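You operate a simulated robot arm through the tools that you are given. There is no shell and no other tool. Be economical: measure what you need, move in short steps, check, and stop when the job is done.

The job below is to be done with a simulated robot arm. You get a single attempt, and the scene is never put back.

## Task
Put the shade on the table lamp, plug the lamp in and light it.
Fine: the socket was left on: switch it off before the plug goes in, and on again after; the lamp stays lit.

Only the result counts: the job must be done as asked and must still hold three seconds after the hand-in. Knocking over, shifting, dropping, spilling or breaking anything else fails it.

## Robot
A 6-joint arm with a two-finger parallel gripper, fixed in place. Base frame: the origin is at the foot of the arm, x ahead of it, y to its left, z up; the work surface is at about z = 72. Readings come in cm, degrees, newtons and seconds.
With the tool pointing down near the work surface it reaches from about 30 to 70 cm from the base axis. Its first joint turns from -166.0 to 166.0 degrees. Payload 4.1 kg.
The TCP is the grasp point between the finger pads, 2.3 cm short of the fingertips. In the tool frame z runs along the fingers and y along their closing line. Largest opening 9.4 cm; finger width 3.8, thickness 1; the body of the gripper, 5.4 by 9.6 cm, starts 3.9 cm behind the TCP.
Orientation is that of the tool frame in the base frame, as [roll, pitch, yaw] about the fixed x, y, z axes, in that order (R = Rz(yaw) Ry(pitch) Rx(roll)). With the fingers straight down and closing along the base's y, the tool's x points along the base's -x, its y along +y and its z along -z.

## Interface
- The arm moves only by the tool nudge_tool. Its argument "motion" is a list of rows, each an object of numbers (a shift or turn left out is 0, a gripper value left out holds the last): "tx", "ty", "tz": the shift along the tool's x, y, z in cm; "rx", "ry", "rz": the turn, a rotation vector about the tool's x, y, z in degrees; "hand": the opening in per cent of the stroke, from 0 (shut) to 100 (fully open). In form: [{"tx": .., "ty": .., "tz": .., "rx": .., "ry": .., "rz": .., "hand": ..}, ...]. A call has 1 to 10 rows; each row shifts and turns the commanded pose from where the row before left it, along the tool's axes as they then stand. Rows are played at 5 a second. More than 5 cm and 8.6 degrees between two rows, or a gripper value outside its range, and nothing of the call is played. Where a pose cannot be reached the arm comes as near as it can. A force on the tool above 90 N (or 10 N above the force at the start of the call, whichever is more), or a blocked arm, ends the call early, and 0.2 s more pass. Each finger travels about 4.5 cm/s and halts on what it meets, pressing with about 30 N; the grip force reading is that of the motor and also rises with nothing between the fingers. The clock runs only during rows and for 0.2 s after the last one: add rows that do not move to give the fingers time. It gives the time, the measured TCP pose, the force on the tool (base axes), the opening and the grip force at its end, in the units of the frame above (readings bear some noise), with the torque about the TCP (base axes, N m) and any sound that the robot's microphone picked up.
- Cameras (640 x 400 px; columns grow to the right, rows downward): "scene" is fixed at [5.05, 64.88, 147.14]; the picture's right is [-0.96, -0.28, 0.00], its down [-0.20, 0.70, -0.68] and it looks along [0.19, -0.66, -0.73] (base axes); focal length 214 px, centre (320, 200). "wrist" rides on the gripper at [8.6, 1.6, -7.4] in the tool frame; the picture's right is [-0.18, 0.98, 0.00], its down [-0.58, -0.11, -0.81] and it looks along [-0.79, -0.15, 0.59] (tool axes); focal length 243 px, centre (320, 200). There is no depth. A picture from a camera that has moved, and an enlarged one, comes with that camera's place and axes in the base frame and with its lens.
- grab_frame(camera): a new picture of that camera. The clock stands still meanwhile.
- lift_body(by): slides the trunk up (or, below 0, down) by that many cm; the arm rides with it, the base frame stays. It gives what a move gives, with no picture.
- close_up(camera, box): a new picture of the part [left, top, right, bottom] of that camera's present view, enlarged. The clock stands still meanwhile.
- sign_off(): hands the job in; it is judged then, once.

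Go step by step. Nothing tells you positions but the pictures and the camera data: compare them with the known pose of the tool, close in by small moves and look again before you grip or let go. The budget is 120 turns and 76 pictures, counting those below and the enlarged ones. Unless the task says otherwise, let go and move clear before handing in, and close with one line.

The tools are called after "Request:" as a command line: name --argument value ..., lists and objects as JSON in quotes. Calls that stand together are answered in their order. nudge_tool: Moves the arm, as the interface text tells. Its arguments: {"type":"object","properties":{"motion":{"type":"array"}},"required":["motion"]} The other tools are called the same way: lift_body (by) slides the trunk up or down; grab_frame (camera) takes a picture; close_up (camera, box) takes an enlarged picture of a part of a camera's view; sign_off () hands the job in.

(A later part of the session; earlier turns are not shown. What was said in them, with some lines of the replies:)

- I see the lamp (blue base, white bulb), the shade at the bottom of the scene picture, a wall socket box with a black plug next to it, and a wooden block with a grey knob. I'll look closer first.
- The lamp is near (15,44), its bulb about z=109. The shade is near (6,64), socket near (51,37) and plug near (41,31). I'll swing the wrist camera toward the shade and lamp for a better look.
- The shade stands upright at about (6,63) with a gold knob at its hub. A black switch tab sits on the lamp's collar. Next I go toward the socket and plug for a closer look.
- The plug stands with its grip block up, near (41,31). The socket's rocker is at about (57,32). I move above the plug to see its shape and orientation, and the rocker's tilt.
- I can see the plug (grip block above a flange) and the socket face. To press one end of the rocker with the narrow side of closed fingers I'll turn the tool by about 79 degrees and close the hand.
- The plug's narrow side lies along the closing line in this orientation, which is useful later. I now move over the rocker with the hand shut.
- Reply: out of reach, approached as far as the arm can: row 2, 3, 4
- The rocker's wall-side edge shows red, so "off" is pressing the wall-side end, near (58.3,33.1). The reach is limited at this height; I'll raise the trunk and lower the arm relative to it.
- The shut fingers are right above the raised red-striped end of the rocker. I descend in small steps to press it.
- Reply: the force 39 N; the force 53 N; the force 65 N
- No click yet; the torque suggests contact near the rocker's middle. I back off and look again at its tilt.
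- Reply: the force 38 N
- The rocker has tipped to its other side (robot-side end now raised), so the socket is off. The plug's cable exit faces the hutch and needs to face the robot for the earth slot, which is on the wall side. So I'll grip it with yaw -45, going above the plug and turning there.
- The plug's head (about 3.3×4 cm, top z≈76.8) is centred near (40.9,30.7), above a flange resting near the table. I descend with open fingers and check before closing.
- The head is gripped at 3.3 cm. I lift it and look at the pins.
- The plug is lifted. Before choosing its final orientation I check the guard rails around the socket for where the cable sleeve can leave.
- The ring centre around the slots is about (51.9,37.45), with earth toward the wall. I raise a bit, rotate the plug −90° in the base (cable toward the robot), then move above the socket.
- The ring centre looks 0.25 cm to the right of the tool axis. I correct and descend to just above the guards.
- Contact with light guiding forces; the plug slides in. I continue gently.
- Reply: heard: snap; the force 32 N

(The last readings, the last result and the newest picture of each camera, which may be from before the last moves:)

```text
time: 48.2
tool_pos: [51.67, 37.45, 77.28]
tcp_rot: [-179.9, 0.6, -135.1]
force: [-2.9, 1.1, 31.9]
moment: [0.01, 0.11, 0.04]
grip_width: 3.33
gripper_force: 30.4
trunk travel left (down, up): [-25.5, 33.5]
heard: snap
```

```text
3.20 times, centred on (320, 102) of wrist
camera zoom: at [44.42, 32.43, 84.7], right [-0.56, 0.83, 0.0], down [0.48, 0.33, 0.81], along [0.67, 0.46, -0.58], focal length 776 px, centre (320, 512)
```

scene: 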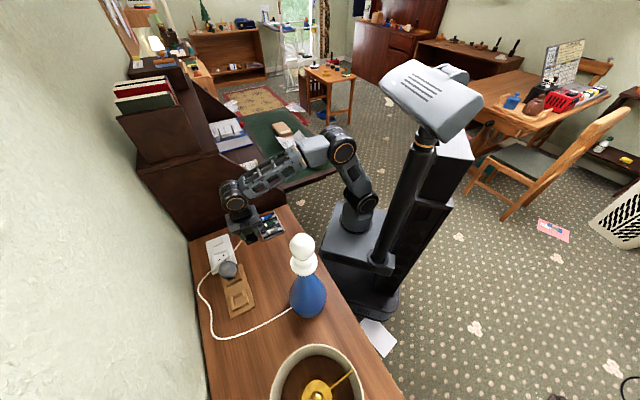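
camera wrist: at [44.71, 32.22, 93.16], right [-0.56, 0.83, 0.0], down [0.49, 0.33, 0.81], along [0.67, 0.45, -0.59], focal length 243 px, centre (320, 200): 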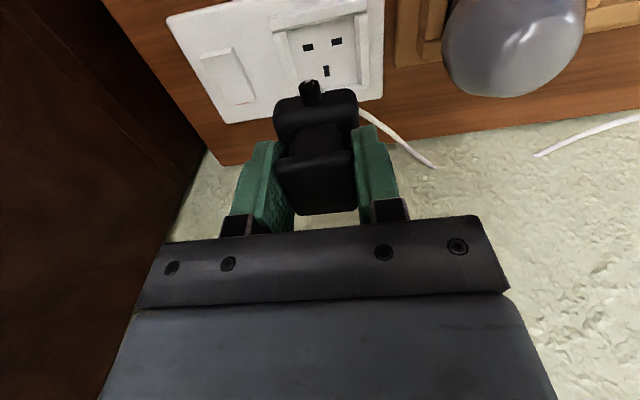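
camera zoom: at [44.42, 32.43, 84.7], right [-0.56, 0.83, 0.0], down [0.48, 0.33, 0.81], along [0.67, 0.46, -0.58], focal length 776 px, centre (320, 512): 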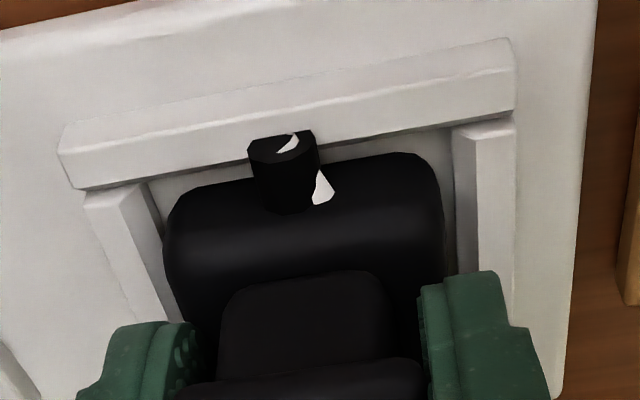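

A snap was heard: the plug is in. I release and rise.

Request:
nudge_tool --motion '[{"hand": 60}, {"hand": 60}, {}, {"tz": -2}, {"tz": -3}, {"tz": -3}]'

Request:
grab_frame --camera "wrist"

```text
time: 49.6
tool_pos: [51.75, 37.58, 84.93]
tcp_rot: [-179.9, 0.0, -135.0]
force: [-0.1, 0.4, 0.2]
moment: [-0.03, 0.02, 0.02]
grip_width: 5.66
gripper_force: 0.1
trunk travel left (down, up): [-25.5, 33.5]
```

```text
36 pictures are left
camera wrist: at [44.58, 32.52, 92.35], right [-0.56, 0.83, 0.0], down [0.49, 0.33, 0.81], along [0.67, 0.45, -0.59], focal length 243 px, centre (320, 200)
```

wrist: 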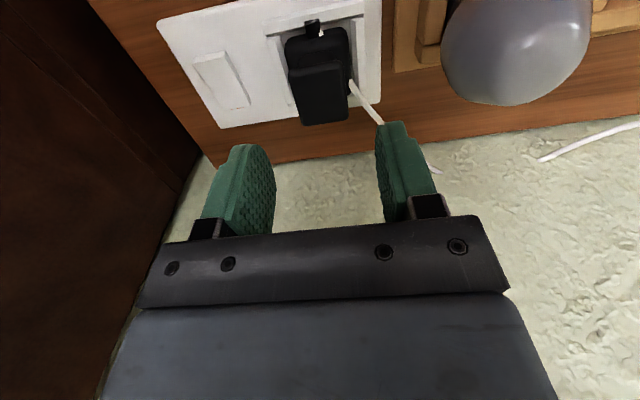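

The plug sits in the socket. I turn back to yaw 135, shut the hand and go above the robot-side end of the rocker.

Request:
nudge_tool --motion '[{"rz": 8.5, "hand": 0}, {"rz": 8.5}, {"rz": 8.5}, {"rz": 8.5}, {"rz": 8.5}, {"rz": 8.5}, {"rz": 8.5}, {"rz": 8.5}, {"rz": 8.5}, {"rz": 8.5}]'

Request:
nudge_tool --motion '[{"rz": 5}, {"tx": -3.89, "ty": -1.08}, {"tx": -3.89, "ty": -1.08}, {"tz": 3}, {}]'

Request:
close_up --camera "wrist" --box '[220, 30, 420, 155]'

```text
time: 51.8
tool_pos: [51.67, 37.6, 84.98]
tcp_rot: [179.8, -0.1, 139.8]
force: [-0.2, 0.1, -0.2]
moment: [-0.01, 0.01, -0.02]
grip_width: 0.0
gripper_force: 30.2
trunk travel left (down, up): [-25.5, 33.5]
```

```text
time: 53.0
tool_pos: [55.66, 30.44, 82.1]
tcp_rot: [179.9, 0.0, 135.0]
force: [0.0, 0.2, -1.3]
moment: [0.03, 0.0, 0.01]
grip_width: 0.02
gripper_force: 30.1
trunk travel left (down, up): [-25.5, 33.5]
```

```text
3.20 times, centred on (320, 92) of wrist
camera zoom: at [50.77, 37.61, 89.49], right [0.83, 0.56, 0.0], down [0.33, -0.49, 0.81], along [0.46, -0.67, -0.59], focal length 776 px, centre (320, 544)
```

zoom: 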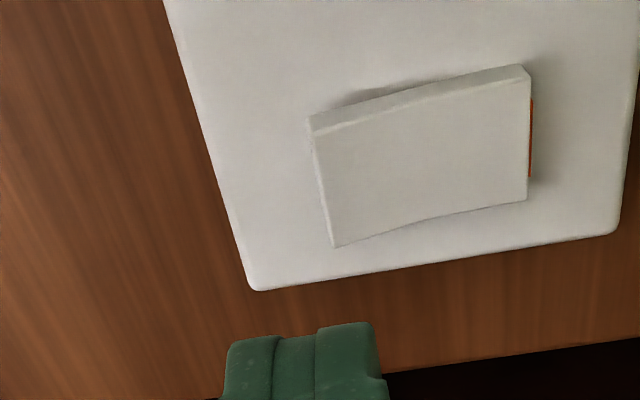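

Request:
nudge_tool --motion '[{"ty": 0.4}, {"tz": 3}, {"tz": 1.5}, {"tz": 0.5}, {"tz": 0.4}, {}]'

Request:
nudge_tool --motion '[{"tz": 0.3}, {"tz": 0.3}, {"tz": 0.2}, {}]'

```text
time: 54.4
tool_pos: [55.92, 30.71, 76.56]
tcp_rot: [180.0, 0.0, 134.9]
force: [-0.3, -0.5, 0.1]
moment: [0.02, 0.01, 0.01]
grip_width: 0.0
gripper_force: 30.3
trunk travel left (down, up): [-25.5, 33.5]
```

```text
time: 55.4
tool_pos: [55.97, 30.87, 76.05]
tcp_rot: [179.5, 0.2, 134.9]
force: [4.1, 2.7, 22.2]
moment: [0.26, -0.18, 0.01]
grip_width: 0.02
gripper_force: 29.8
trunk travel left (down, up): [-25.5, 33.5]
```

Request:
nudge_tool --motion '[{"tz": 0.2}, {"tz": 0.2}, {}]'

Request:
nudge_tool --motion '[{"tz": -3}, {"tz": -4}, {"tx": 2}]'

Request:
close_up --camera "wrist" --box '[220, 30, 420, 155]'

Request:
grab_frame --camera "scene"

```text
time: 56.2
tool_pos: [55.92, 30.83, 76.13]
tcp_rot: [179.3, 0.2, 135.0]
force: [-0.3, 1.0, 44.2]
moment: [0.34, -0.25, 0.03]
grip_width: 0.0
gripper_force: 29.6
trunk travel left (down, up): [-25.5, 33.5]
```

```text
time: 57.0
tool_pos: [54.52, 32.32, 82.35]
tcp_rot: [-180.0, -0.1, 134.9]
force: [-0.1, 0.0, -0.4]
moment: [0.01, 0.02, 0.03]
grip_width: 0.0
gripper_force: 30.1
trunk travel left (down, up): [-25.5, 33.5]
```

```text
3.20 times, centred on (320, 92) of wrist
camera zoom: at [49.66, 39.45, 89.81], right [0.83, 0.56, 0.0], down [0.33, -0.49, 0.81], along [0.45, -0.67, -0.59], focal length 776 px, centre (320, 544)
```

zoom: 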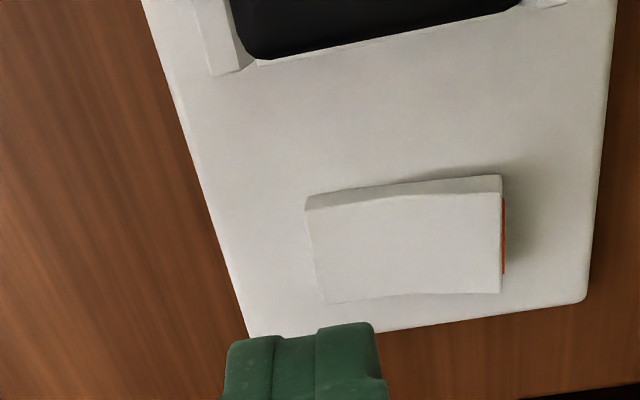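

```text
33 pictures are left
```

scene: 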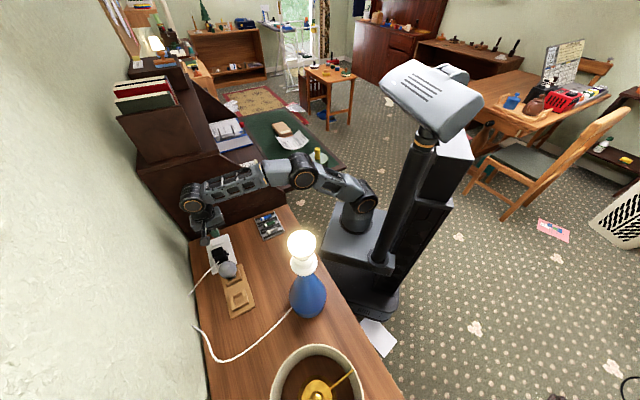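

The lamp is lit. Now the shade: I retract, rise above the lamp height, and swing to it.

Request:
nudge_tool --motion '[{"tz": -4}, {"tx": 1.09, "ty": -4.26}, {"tx": 1.09, "ty": -4.26}, {"tx": 1.09, "ty": -4.26}, {"tx": 1.09, "ty": -4.26}, {"tx": 1.09, "ty": -4.26}, {"rz": -8.5}, {"rz": -8.5}, {"rz": -8.5}, {"rz": -8.5}]'

Request:
lift_body --by 33

Request:
nudge_tool --motion '[{"rz": -8.5, "tz": -3}, {"rz": -8.5, "tz": -3}, {"rz": -8.5, "tz": -3}, {"rz": -8.5, "tz": -3}, {"rz": -8.5}, {"rz": -8.5}, {"rz": -8.5}, {"rz": -8.5}, {"rz": -8.5}, {"rz": -8.5}]'

```text
time: 59.2
tool_pos: [35.53, 21.03, 86.45]
tcp_rot: [-180.0, 0.0, 169.2]
force: [-0.4, 0.3, 0.4]
moment: [0.01, 0.0, 0.0]
grip_width: 0.0
gripper_force: 29.5
trunk travel left (down, up): [-25.5, 33.5]
```

```text
time: 62.5
tool_pos: [35.52, 20.96, 119.43]
tcp_rot: [179.9, -0.1, 169.0]
force: [0.5, -0.1, 0.2]
moment: [-0.03, -0.01, 0.05]
grip_width: 0.0
gripper_force: 30.3
trunk travel left (down, up): [-58.5, 0.5]
```

```text
time: 64.7
tool_pos: [35.57, 21.06, 131.46]
tcp_rot: [179.9, 0.0, -105.9]
force: [0.4, 0.1, 0.5]
moment: [0.03, -0.02, 0.02]
grip_width: 0.0
gripper_force: 29.7
trunk travel left (down, up): [-58.5, 0.5]
```

Request:
nudge_tool --motion '[{"rz": -5.5}, {"rz": -5.4}, {"tx": -3.23, "ty": 3.25}, {"tx": -3.23, "ty": 3.25}, {"tx": -3.23, "ty": 3.25}, {"tx": -3.23, "ty": 3.25}, {"tx": -3.23, "ty": 3.25}, {"tx": -3.23, "ty": 3.25}, {"tx": -3.23, "ty": 3.25}, {"tx": -3.23, "ty": 3.25}]'

Request:
nudge_tool --motion '[{"tx": -1, "ty": 4, "hand": 60}, {"ty": 2}, {}]'

Request:
grab_frame --camera "wrist"

```text
time: 66.9
tool_pos: [11.82, 49.45, 131.31]
tcp_rot: [-179.9, -0.1, -95.1]
force: [-0.3, -0.3, -0.4]
moment: [-0.04, 0.0, -0.01]
grip_width: 0.01
gripper_force: 30.1
trunk travel left (down, up): [-58.5, 0.5]
```

```text
time: 67.7
tool_pos: [6.21, 50.67, 131.48]
tcp_rot: [180.0, 0.0, -95.2]
force: [-0.3, -0.5, 0.0]
moment: [-0.02, -0.01, -0.01]
grip_width: 5.62
gripper_force: 0.1
trunk travel left (down, up): [-58.5, 0.5]
```

```text
32 pictures are left
camera wrist: at [3.8, 42.25, 138.89], right [-0.96, 0.27, 0.0], down [0.16, 0.57, 0.81], along [0.22, 0.78, -0.59], focal length 243 px, centre (320, 200)
```

wrist: 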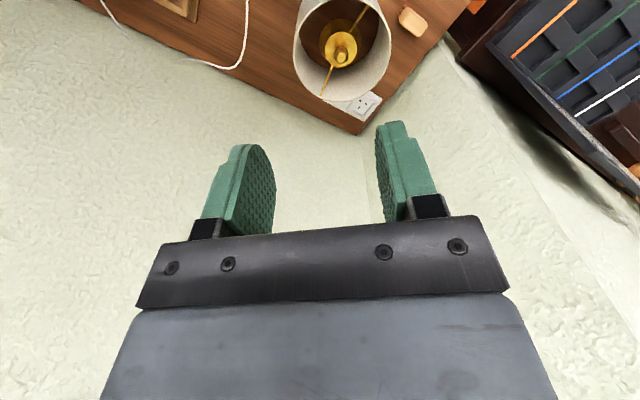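

Request:
close_up --camera "wrist" --box '[280, 0, 400, 110]'

```text
3.64 times, centred on (340, 55) of wrist
camera zoom: at [3.8, 42.25, 138.89], right [-0.96, 0.27, 0.0], down [0.16, 0.57, 0.81], along [0.22, 0.78, -0.59], focal length 882 px, centre (247, 727)
```

zoom: 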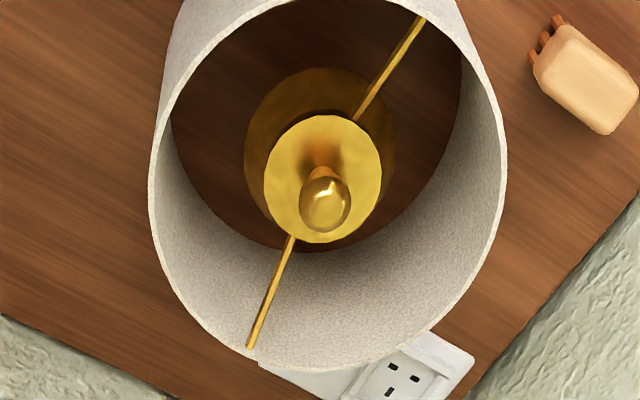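

Request:
nudge_tool --motion '[{"tz": 4}, {"tz": 4}, {"tz": 4}, {"tx": -3.4, "ty": 0.4}, {"tx": -3.4, "ty": 0.4}, {"tx": -3.4, "ty": 0.4}, {"tx": -3.4, "ty": 0.4}]'

Request:
lift_body --by -18

Request:
grab_frame --camera "wrist"

```text
time: 69.3
tool_pos: [5.83, 61.4, 119.11]
tcp_rot: [-179.9, 0.1, -95.2]
force: [-1.2, -0.1, 0.4]
moment: [0.03, -0.01, 0.0]
grip_width: 5.66
gripper_force: 0.1
out of reach, approached as far as the arm can: row 7
trunk travel left (down, up): [-58.5, 0.5]
```

```text
time: 71.3
tool_pos: [5.78, 61.49, 101.07]
tcp_rot: [-179.9, -0.1, -95.2]
force: [0.1, 0.4, -0.3]
moment: [0.01, -0.01, 0.0]
grip_width: 5.66
gripper_force: 0.0
trunk travel left (down, up): [-40.5, 18.5]
```

```text
30 pictures are left
camera wrist: at [3.48, 52.99, 108.57], right [-0.96, 0.27, 0.0], down [0.16, 0.57, 0.81], along [0.22, 0.78, -0.59], focal length 243 px, centre (320, 200)
```

wrist: 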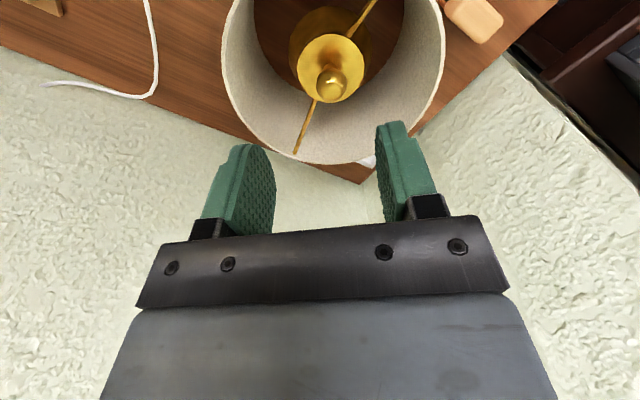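

Request:
nudge_tool --motion '[{"tz": 3}, {"tz": 3}, {"tx": -1.3, "ty": 0.15}, {"tx": -1.3, "ty": 0.15}, {}]'

Request:
grab_frame --camera "wrist"

Request:
close_up --camera "scene" --box '[240, 300, 400, 400]'

```text
time: 72.5
tool_pos: [5.91, 63.49, 95.25]
tcp_rot: [-179.9, 0.0, -95.2]
force: [0.8, -0.5, 0.1]
moment: [0.01, -0.02, -0.01]
grip_width: 5.63
gripper_force: 0.1
out of reach, approached as far as the arm can: row 4
trunk travel left (down, up): [-40.5, 18.5]
```

```text
29 pictures are left
camera wrist: at [3.57, 54.9, 102.55], right [-0.96, 0.27, 0.0], down [0.16, 0.57, 0.81], along [0.22, 0.78, -0.59], focal length 243 px, centre (320, 200)
```

wrist: 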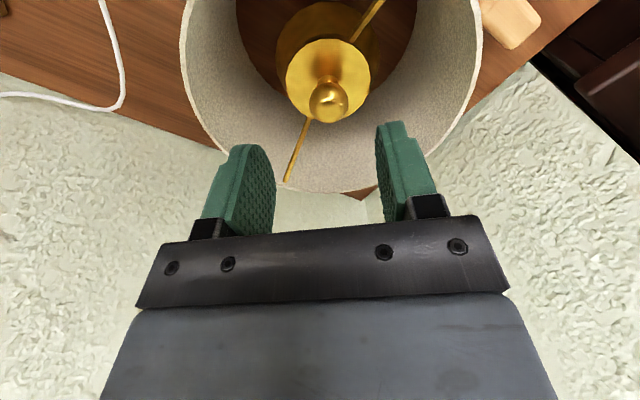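

```text
4.00 times, centred on (320, 350) of scene
camera zoom: at [5.05, 64.88, 147.14], right [-0.96, -0.28, 0.0], down [-0.2, 0.7, -0.68], along [0.19, -0.66, -0.73], focal length 858 px, centre (320, -400)
```

zoom: 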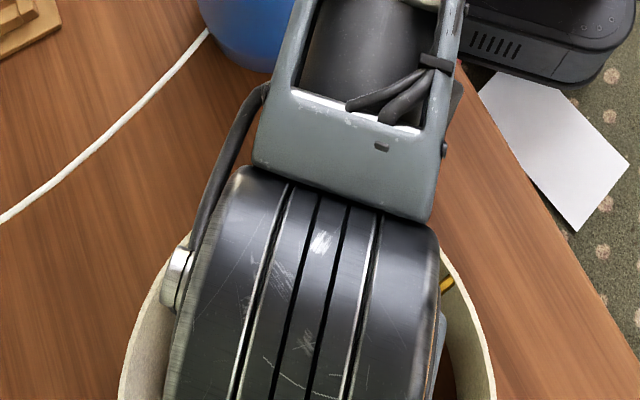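

The knob is about 0.9 cm further out and 0.4 cm to the tool's +y. I lower first (reach improves), then correct.

Request:
nudge_tool --motion '[{"tz": 3}, {"tx": -0.86, "ty": 0.41}, {}]'

Request:
close_up --camera "wrist" --box '[200, 40, 440, 230]'

```text
time: 73.3
tool_pos: [5.61, 64.15, 91.93]
tcp_rot: [-180.0, 0.0, -95.2]
force: [-0.7, 0.1, -1.1]
moment: [-0.01, 0.01, 0.01]
grip_width: 5.62
gripper_force: 0.1
trunk travel left (down, up): [-40.5, 18.5]
```

```text
2.11 times, centred on (320, 135) of wrist
camera zoom: at [3.29, 55.59, 99.45], right [-0.96, 0.27, 0.0], down [0.16, 0.57, 0.81], along [0.22, 0.78, -0.59], focal length 511 px, centre (320, 337)
```

zoom: 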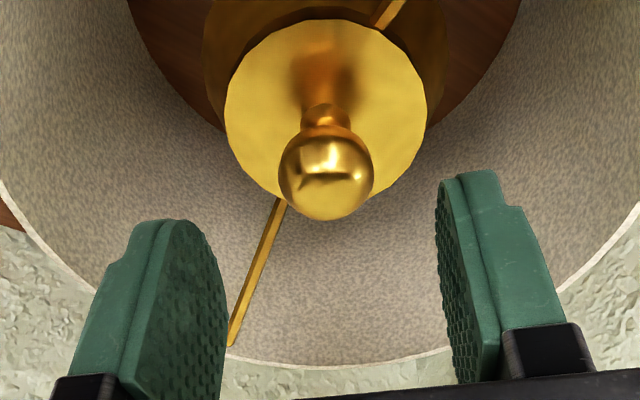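

Request:
nudge_tool --motion '[{"tz": 2, "ty": 0.15, "tx": -0.15}, {"tz": 1.5}, {"tz": 0.7}, {}]'

Request:
close_up --camera "wrist" --box '[200, 60, 440, 250]'

```text
time: 74.3
tool_pos: [5.49, 64.62, 87.85]
tcp_rot: [-179.9, 0.0, -95.2]
force: [-0.6, 0.0, 0.1]
moment: [0.0, 0.0, 0.01]
grip_width: 5.65
gripper_force: 0.0
trunk travel left (down, up): [-40.5, 18.5]
```

```text
2.11 times, centred on (320, 155) of wrist
camera zoom: at [3.1, 55.99, 95.26], right [-0.96, 0.27, 0.0], down [0.16, 0.57, 0.81], along [0.22, 0.78, -0.59], focal length 511 px, centre (320, 295)
```

zoom: 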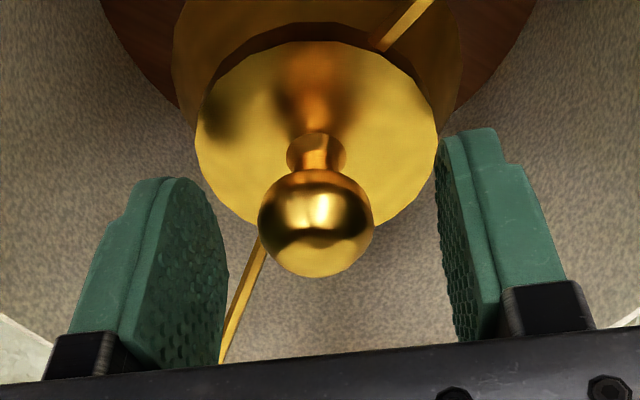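

Request:
nudge_tool --motion '[{"tz": 0.5}, {"tz": 0.4}, {"hand": 15}, {}, {}, {}]'

Request:
close_up --camera "wrist" --box '[200, 60, 440, 250]'

```text
time: 75.7
tool_pos: [5.5, 64.59, 87.02]
tcp_rot: [-180.0, 0.0, -95.1]
force: [0.8, 0.7, 0.7]
moment: [0.02, 0.0, -0.05]
grip_width: 2.86
gripper_force: 29.3
trunk travel left (down, up): [-40.5, 18.5]
```

```text
2.11 times, centred on (320, 155) of wrist
camera zoom: at [3.1, 56.02, 94.41], right [-0.96, 0.27, 0.0], down [0.16, 0.57, 0.81], along [0.22, 0.78, -0.59], focal length 511 px, centre (320, 295)
```

zoom: 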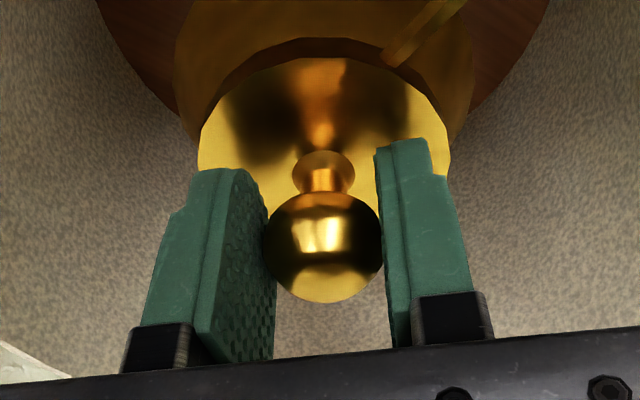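

The knob ball is held (2.86 cm). I lift with the trunk.

Request:
nudge_tool --motion '[{"tz": -0.7, "hand": 5}, {"tz": -1}, {"tz": -1.3}, {}]'

Request:
lift_body --by 18

Request:
grab_frame --camera "scene"

```text
time: 76.7
tool_pos: [5.36, 64.57, 90.0]
tcp_rot: [-179.8, 0.0, -95.3]
force: [-0.7, -1.3, -1.4]
moment: [-0.02, -0.02, -0.02]
grip_width: 2.88
gripper_force: 30.2
trunk travel left (down, up): [-40.5, 18.5]
```

```text
time: 78.7
tool_pos: [5.32, 64.41, 107.86]
tcp_rot: [-179.9, 0.0, -95.2]
force: [0.1, -0.2, -1.0]
moment: [0.02, -0.02, 0.02]
grip_width: 2.88
gripper_force: 30.3
trunk travel left (down, up): [-58.5, 0.5]
```

```text
24 pictures are left
```

scene: 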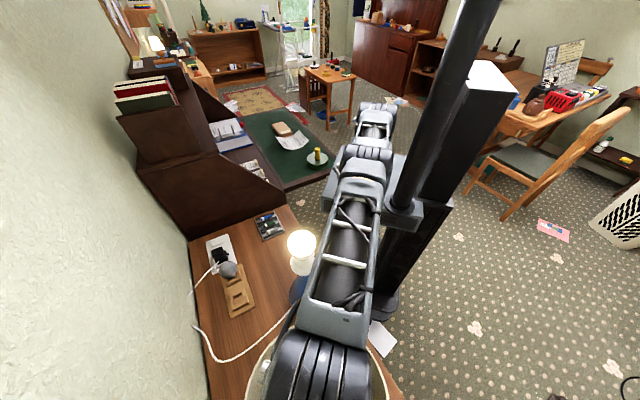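

Request:
nudge_tool --motion '[{"tx": 1.6, "ty": 0.27, "tz": -1}, {"tx": 1.6, "ty": 0.27, "tz": -1}, {"tx": 1.6, "ty": 0.27, "tz": -1}, {"tx": 1.6, "ty": 0.27, "tz": -1}, {"tx": 1.6, "ty": 0.27, "tz": -1}, {"tx": 1.6, "ty": 0.27, "tz": -2}, {"tz": -2.5}, {"tz": -2.5}, {"tz": -2.5}, {"tz": -2.5}]'

Request:
nudge_tool --motion '[{"tz": -2.5}, {"tz": -2}, {}]'

Request:
grab_frame --camera "wrist"

Request:
grab_frame --camera "scene"

```text
time: 80.9
tool_pos: [2.91, 55.03, 125.06]
tcp_rot: [-179.8, -0.1, -95.2]
force: [0.3, 0.2, -1.3]
moment: [-0.02, 0.03, -0.01]
grip_width: 2.85
gripper_force: 30.1
trunk travel left (down, up): [-58.5, 0.5]
```

```text
time: 81.7
tool_pos: [2.84, 55.06, 129.38]
tcp_rot: [-179.9, 0.1, -95.2]
force: [0.8, -0.7, 0.0]
moment: [-0.01, -0.02, 0.0]
grip_width: 2.88
gripper_force: 29.3
trunk travel left (down, up): [-58.5, 0.5]
```

```text
23 pictures are left
camera wrist: at [0.56, 46.5, 136.86], right [-0.96, 0.27, 0.0], down [0.16, 0.57, 0.81], along [0.22, 0.78, -0.59], focal length 243 px, centre (320, 200)
```

wrist: 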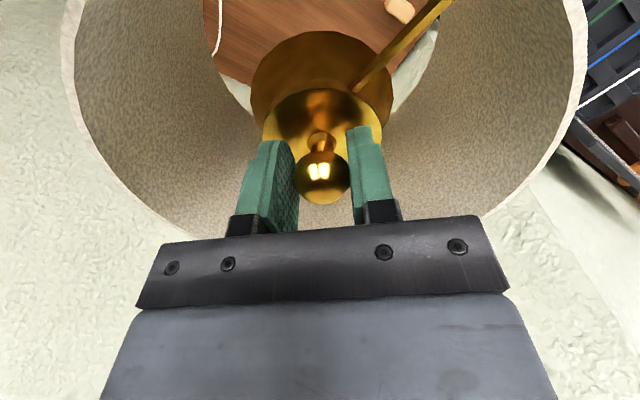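

```text
22 pictures are left
```

scene: 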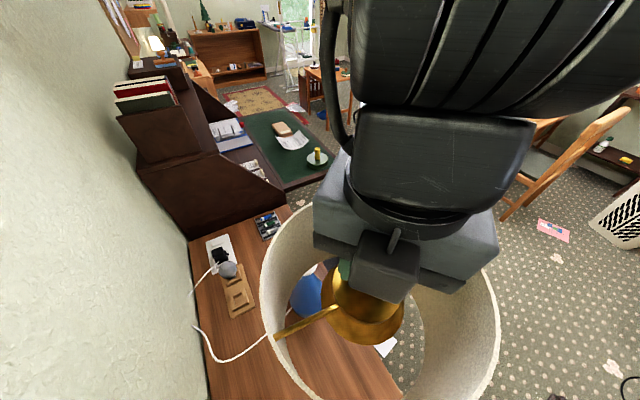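

The shade hangs level, its bottom at about z=114, above the bulb top at about 109. I move it over the lamp axis, estimated at (15.65,42.35).

Request:
nudge_tool --motion '[{"tx": 1.44, "ty": -1.74}, {"tx": 1.44, "ty": -1.74}, {"tx": 1.44, "ty": -1.74}, {"tx": 1.44, "ty": -1.74}, {"tx": 1.44, "ty": -1.74}, {"tx": 1.44, "ty": -1.74}, {"tx": 1.44, "ty": -1.74}, {"tx": 1.44, "ty": -1.74}, {}]'

Request:
grab_frame --camera "wrist"

Request:
grab_frame --camera "scene"

```text
time: 83.7
tool_pos: [15.67, 42.31, 129.47]
tcp_rot: [-180.0, 0.0, -95.2]
force: [0.2, -0.3, -2.0]
moment: [0.03, -0.02, -0.02]
grip_width: 2.85
gripper_force: 30.2
trunk travel left (down, up): [-58.5, 0.5]
```

```text
21 pictures are left
camera wrist: at [13.44, 33.79, 136.87], right [-0.96, 0.27, 0.0], down [0.16, 0.57, 0.81], along [0.22, 0.78, -0.59], focal length 243 px, centre (320, 200)
```

wrist: 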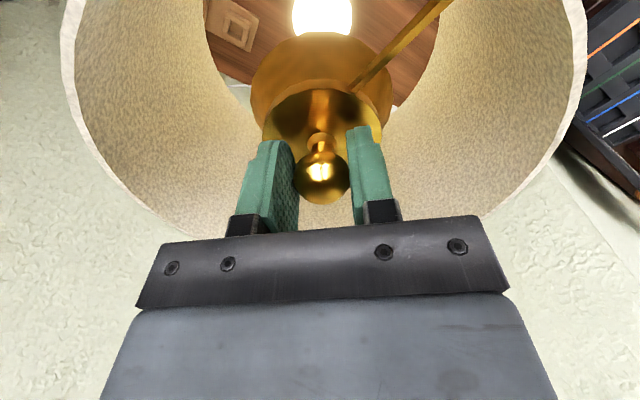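

```text
20 pictures are left
```

scene: 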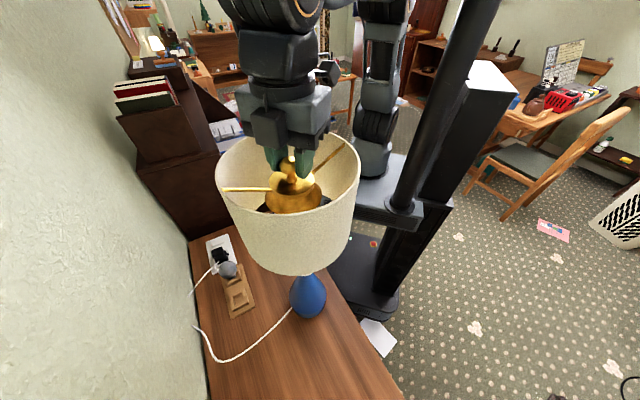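

Request:
close_up --camera "wrist" --box '[250, 0, 390, 100]'

Request:
close_up --camera "scene" --box '[200, 120, 380, 330]'

```text
4.00 times, centred on (320, 50) of wrist
camera zoom: at [13.44, 33.79, 136.87], right [-0.96, 0.27, 0.0], down [0.16, 0.57, 0.81], along [0.22, 0.78, -0.59], focal length 970 px, centre (320, 800)
```

zoom: 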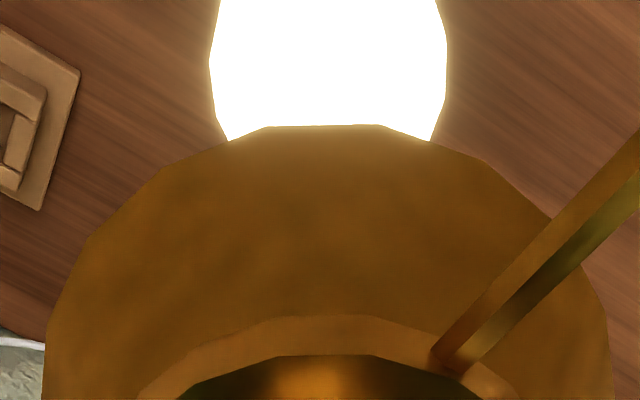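

```text
1.90 times, centred on (290, 225) of scene
camera zoom: at [5.05, 64.88, 147.14], right [-0.96, -0.28, 0.0], down [-0.2, 0.7, -0.68], along [0.19, -0.66, -0.73], focal length 408 px, centre (377, 152)
```

zoom: 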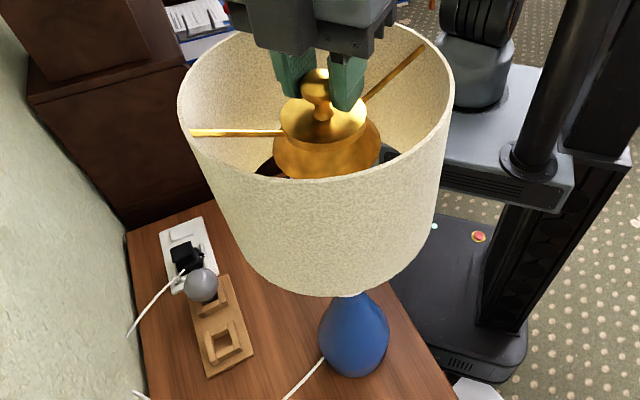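

The bulb is about 0.18 cm to the right of the bell's centre. I correct this and lower in steps, watching the force.

Request:
nudge_tool --motion '[{"ty": 0.18}, {"tz": 2}, {"tz": 2}, {"tz": 2}, {"tz": 2}, {"tz": 1.5}, {}]'

Request:
close_up --camera "wrist" --box '[220, 0, 420, 150]'

Request:
close_up --camera "scene" --box '[210, 140, 390, 330]'

```text
time: 85.3
tool_pos: [15.57, 42.32, 119.94]
tcp_rot: [180.0, 0.1, -95.2]
force: [0.0, 0.6, -1.7]
moment: [0.0, -0.01, -0.01]
grip_width: 2.88
gripper_force: 30.1
trunk travel left (down, up): [-58.5, 0.5]
```

```text
2.67 times, centred on (320, 75) of wrist
camera zoom: at [13.24, 33.76, 127.37], right [-0.96, 0.27, 0.0], down [0.16, 0.57, 0.81], along [0.22, 0.78, -0.59], focal length 647 px, centre (320, 533)
```

zoom: 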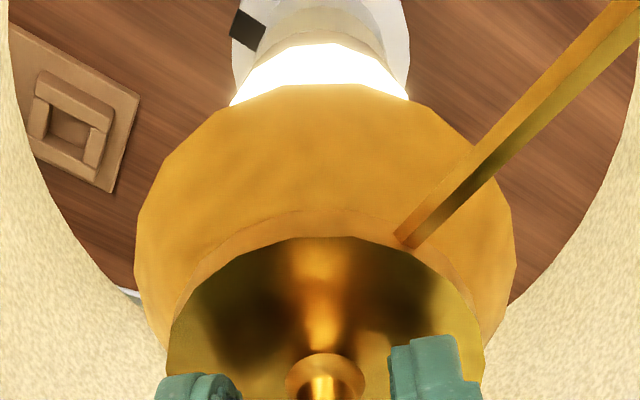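

```text
2.11 times, centred on (300, 235) of scene
camera zoom: at [5.05, 64.88, 147.14], right [-0.96, -0.28, 0.0], down [-0.2, 0.7, -0.68], along [0.19, -0.66, -0.73], focal length 452 px, centre (362, 126)
```

zoom: 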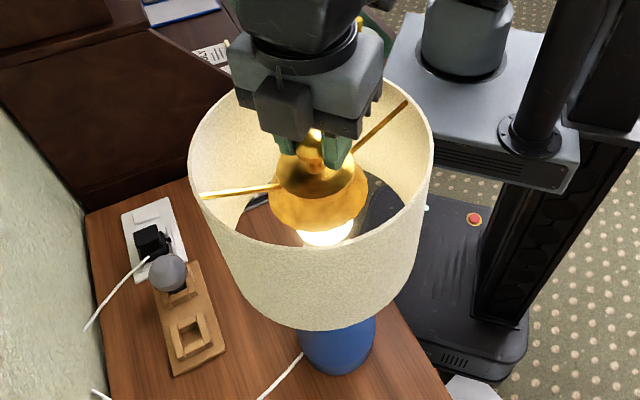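

Request:
nudge_tool --motion '[{"tz": 1}, {"tz": 1}, {"tz": 0.7}, {"tz": 0.7}, {}]'

Request:
nudge_tool --motion '[{"tz": 0.6}, {"tz": 0.6}, {"tz": 0.6}, {}]'

Request:
close_up --camera "wrist" --box '[220, 0, 420, 150]'

Request:
close_up --camera "scene" --box '[240, 180, 360, 300]'

```text
time: 86.5
tool_pos: [15.56, 42.53, 116.53]
tcp_rot: [180.0, 0.0, -95.2]
force: [-0.2, 0.0, -1.7]
moment: [0.03, 0.03, 0.04]
grip_width: 2.9
gripper_force: 29.5
trunk travel left (down, up): [-58.5, 0.5]
```

```text
time: 87.5
tool_pos: [15.44, 42.52, 114.74]
tcp_rot: [-180.0, 0.1, -95.3]
force: [0.1, -0.3, -0.7]
moment: [-0.01, 0.01, -0.03]
grip_width: 2.86
gripper_force: 29.7
trunk travel left (down, up): [-58.5, 0.5]
```

```text
2.67 times, centred on (320, 75) of wrist
camera zoom: at [13.21, 33.95, 122.23], right [-0.96, 0.27, 0.0], down [0.16, 0.57, 0.81], along [0.22, 0.78, -0.59], focal length 647 px, centre (320, 533)
```

zoom: 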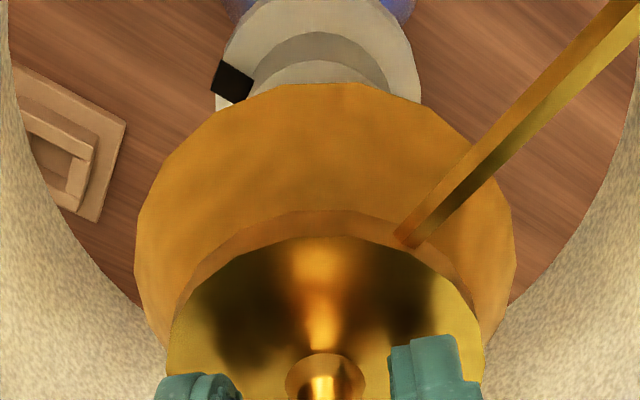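

```text
3.33 times, centred on (300, 240) of scene
camera zoom: at [5.05, 64.88, 147.14], right [-0.96, -0.28, 0.0], down [-0.2, 0.7, -0.68], along [0.19, -0.66, -0.73], focal length 715 px, centre (387, 67)
```

zoom: 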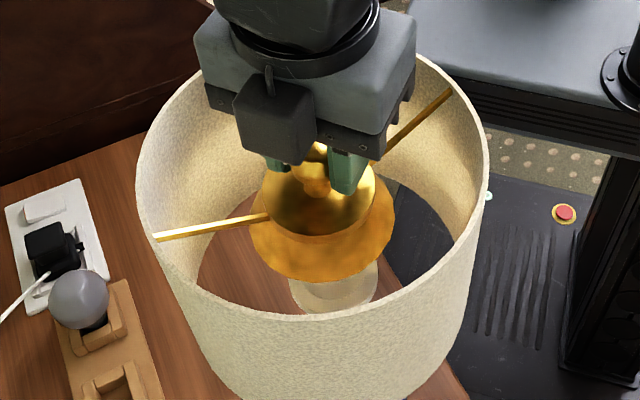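

Request:
nudge_tool --motion '[{"tz": 0.5}, {"tz": 0.5}, {"tz": 0.5}, {}]'

Request:
nudge_tool --motion '[{"tz": 0.4}, {"tz": 0.4}, {"tz": 0.4}, {}]'

```text
time: 88.5
tool_pos: [15.55, 42.41, 113.66]
tcp_rot: [-179.8, 0.5, -95.1]
force: [-0.8, 2.5, 41.7]
moment: [0.23, -0.03, -0.02]
grip_width: 2.88
gripper_force: 29.5
trunk travel left (down, up): [-58.5, 0.5]
```

```text
time: 89.5
tool_pos: [15.42, 42.24, 112.76]
tcp_rot: [-179.8, 1.1, -95.2]
force: [-1.6, -0.9, 65.9]
moment: [-0.2, 0.21, 0.0]
grip_width: 2.87
gripper_force: 30.0
trunk travel left (down, up): [-58.5, 0.5]
```

Request:
nudge_tool --motion '[{"tz": -0.8}, {}]'

Request:
close_up --camera "wrist" --box '[200, 0, 440, 200]'

Request:
close_up --camera "scene" --box '[220, 180, 380, 330]'

```text
time: 90.1
tool_pos: [15.34, 42.33, 112.77]
tcp_rot: [-179.9, 0.0, -95.2]
force: [-0.9, 3.7, 19.9]
moment: [0.23, -0.04, 0.01]
grip_width: 2.84
gripper_force: 30.4
trunk travel left (down, up): [-58.5, 0.5]
```

```text
2.00 times, centred on (320, 100) of wrist
camera zoom: at [13.19, 33.81, 120.25], right [-0.96, 0.27, 0.0], down [0.16, 0.57, 0.81], along [0.22, 0.78, -0.59], focal length 485 px, centre (320, 400)
```

zoom: 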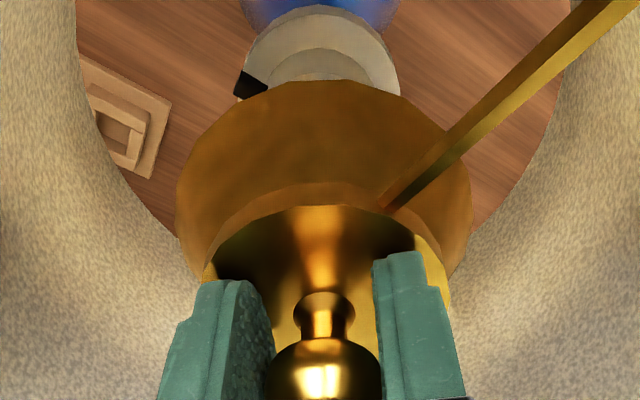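

```text
2.67 times, centred on (300, 255) of scene
camera zoom: at [5.05, 64.88, 147.14], right [-0.96, -0.28, 0.0], down [-0.2, 0.7, -0.68], along [0.19, -0.66, -0.73], focal length 572 px, centre (373, 53)
```

zoom: 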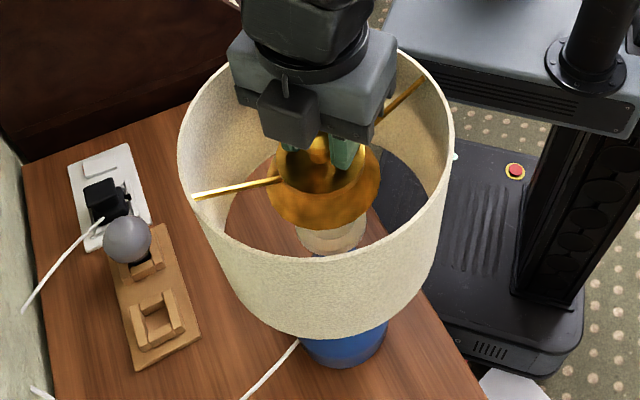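

The bell has landed on the bulb, with the knob slipping slightly in the grip; the lamp hasn't shifted. I relax and open the hand slightly to see whether the shade rests.

Request:
nudge_tool --motion '[{"tz": -0.15}, {"hand": 36}, {"hand": 45}, {}, {}]'

Request:
close_up --camera "wrist" --box '[200, 0, 440, 200]'

Request:
close_up --camera "scene" --box '[220, 180, 380, 330]'

```text
time: 91.3
tool_pos: [15.51, 42.32, 113.14]
tcp_rot: [-180.0, 0.0, -95.1]
force: [-0.6, 0.0, 0.0]
moment: [0.03, 0.0, 0.01]
grip_width: 4.22
gripper_force: 0.1
trunk travel left (down, up): [-58.5, 0.5]
```

```text
2.00 times, centred on (320, 100) of wrist
camera zoom: at [13.21, 33.86, 120.43], right [-0.96, 0.27, 0.0], down [0.16, 0.57, 0.81], along [0.22, 0.78, -0.59], focal length 485 px, centre (320, 400)
```

zoom: 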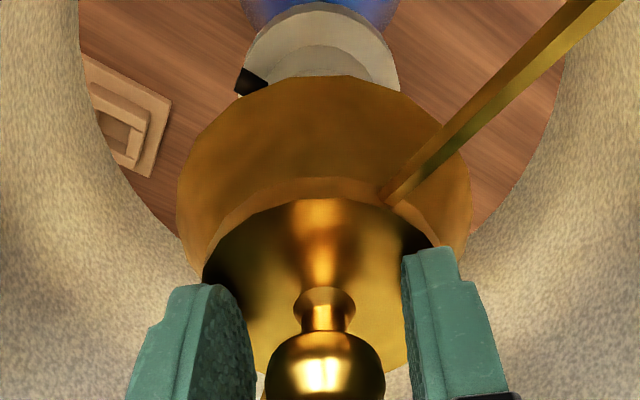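

```text
2.67 times, centred on (300, 255) of scene
camera zoom: at [5.05, 64.88, 147.14], right [-0.96, -0.28, 0.0], down [-0.2, 0.7, -0.68], along [0.19, -0.66, -0.73], focal length 572 px, centre (373, 53)
```

zoom: 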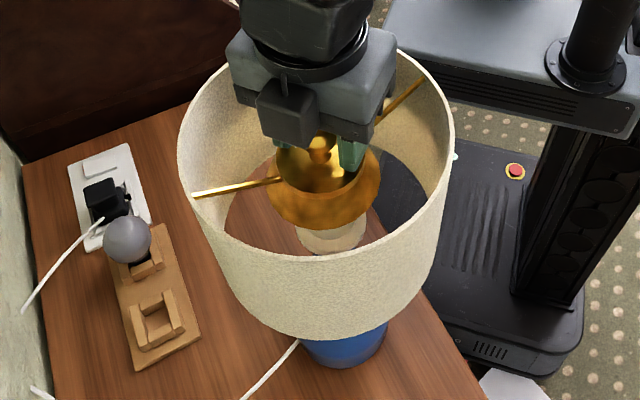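

The shade rests in place. I rise straight up and check.

Request:
nudge_tool --motion '[{"hand": 60}, {"tz": -1}, {"tz": -2}, {"tz": -3}, {"tz": -4}, {"tz": -4}, {}]'

Request:
nudge_tool --motion '[{"tx": 2.5, "ty": -3}, {"tx": 2.5, "ty": -3}, {"tx": 2.5, "ty": -3}, {"tx": 0.5, "ty": -4}, {"ty": -4}, {}]'

Request:
grab_frame --camera "scene"

Request:
close_up --camera "scene" --box '[190, 180, 390, 340]'

```text
time: 92.9
tool_pos: [15.39, 42.39, 127.02]
tcp_rot: [-180.0, 0.0, -95.2]
force: [0.1, 0.4, 0.5]
moment: [0.02, 0.02, 0.01]
grip_width: 5.65
gripper_force: 0.1
trunk travel left (down, up): [-58.5, 0.5]
```

```text
time: 94.3
tool_pos: [31.52, 32.83, 126.72]
tcp_rot: [-180.0, 0.0, -95.1]
force: [1.1, -0.1, -0.5]
moment: [0.02, 0.0, -0.05]
grip_width: 5.62
gripper_force: 0.0
trunk travel left (down, up): [-58.5, 0.5]
```

```text
9 pictures are left
```

scene: 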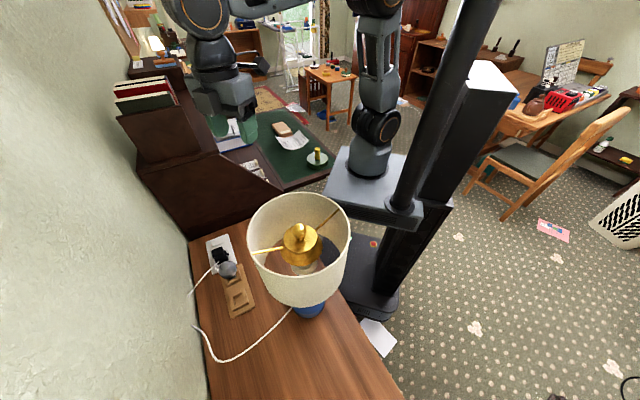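

```text
2.50 times, centred on (290, 260) of scene
camera zoom: at [5.05, 64.88, 147.14], right [-0.96, -0.28, 0.0], down [-0.2, 0.7, -0.68], along [0.19, -0.66, -0.73], focal length 536 px, centre (395, 50)
```

zoom: 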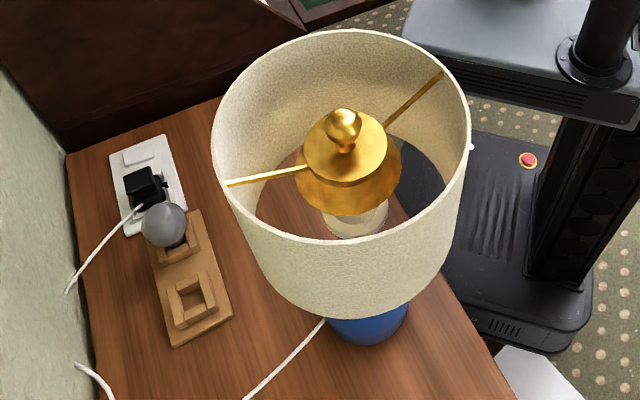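

The shade stands level and clear of the gripper. I check for light coming from under the bell.

Request:
close_up --camera "scene" --box '[270, 215, 340, 325]'

Request:
grab_frame --camera "wrist"

```text
3.64 times, centred on (305, 270) of scene
camera zoom: at [5.05, 64.88, 147.14], right [-0.96, -0.28, 0.0], down [-0.2, 0.7, -0.68], along [0.19, -0.66, -0.73], focal length 780 px, centre (374, -54)
```

zoom: 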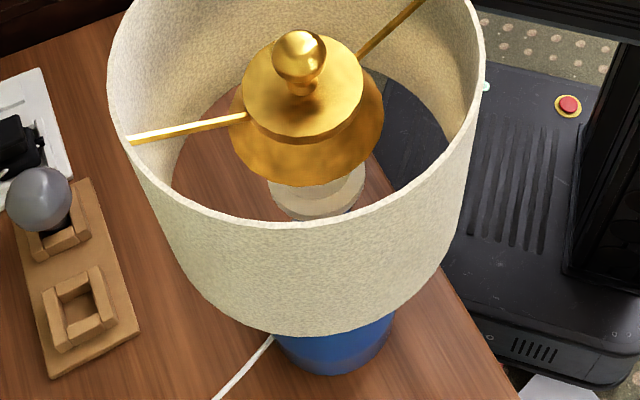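

```text
6 pictures are left
camera wrist: at [29.25, 24.31, 134.19], right [-0.96, 0.27, 0.0], down [0.16, 0.57, 0.81], along [0.22, 0.78, -0.59], focal length 243 px, centre (320, 200)
```

wrist: 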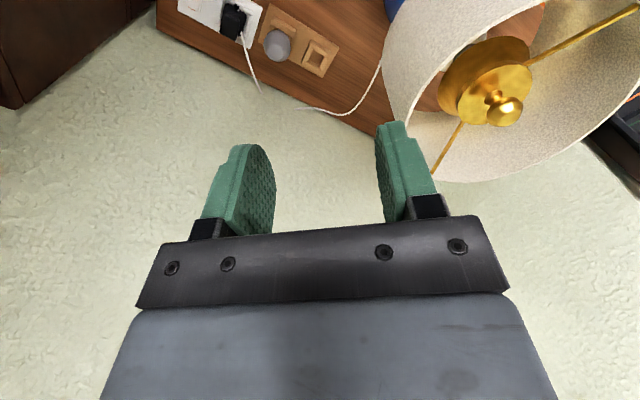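

The shade is seated, the plug is in and the switch is on; the bulb was seen lit before the shade covered it, and the arm is clear. I hand the job in.

Request:
sign_off

```text
The job is handed in.
```

I switched the socket off, pushed the plug in until it snapped, and switched it back on. The lamp lit, and the shade now rests on it with the arm clear, but the shade's bell hides the bulb, so I didn't see it lit after the shade went on.
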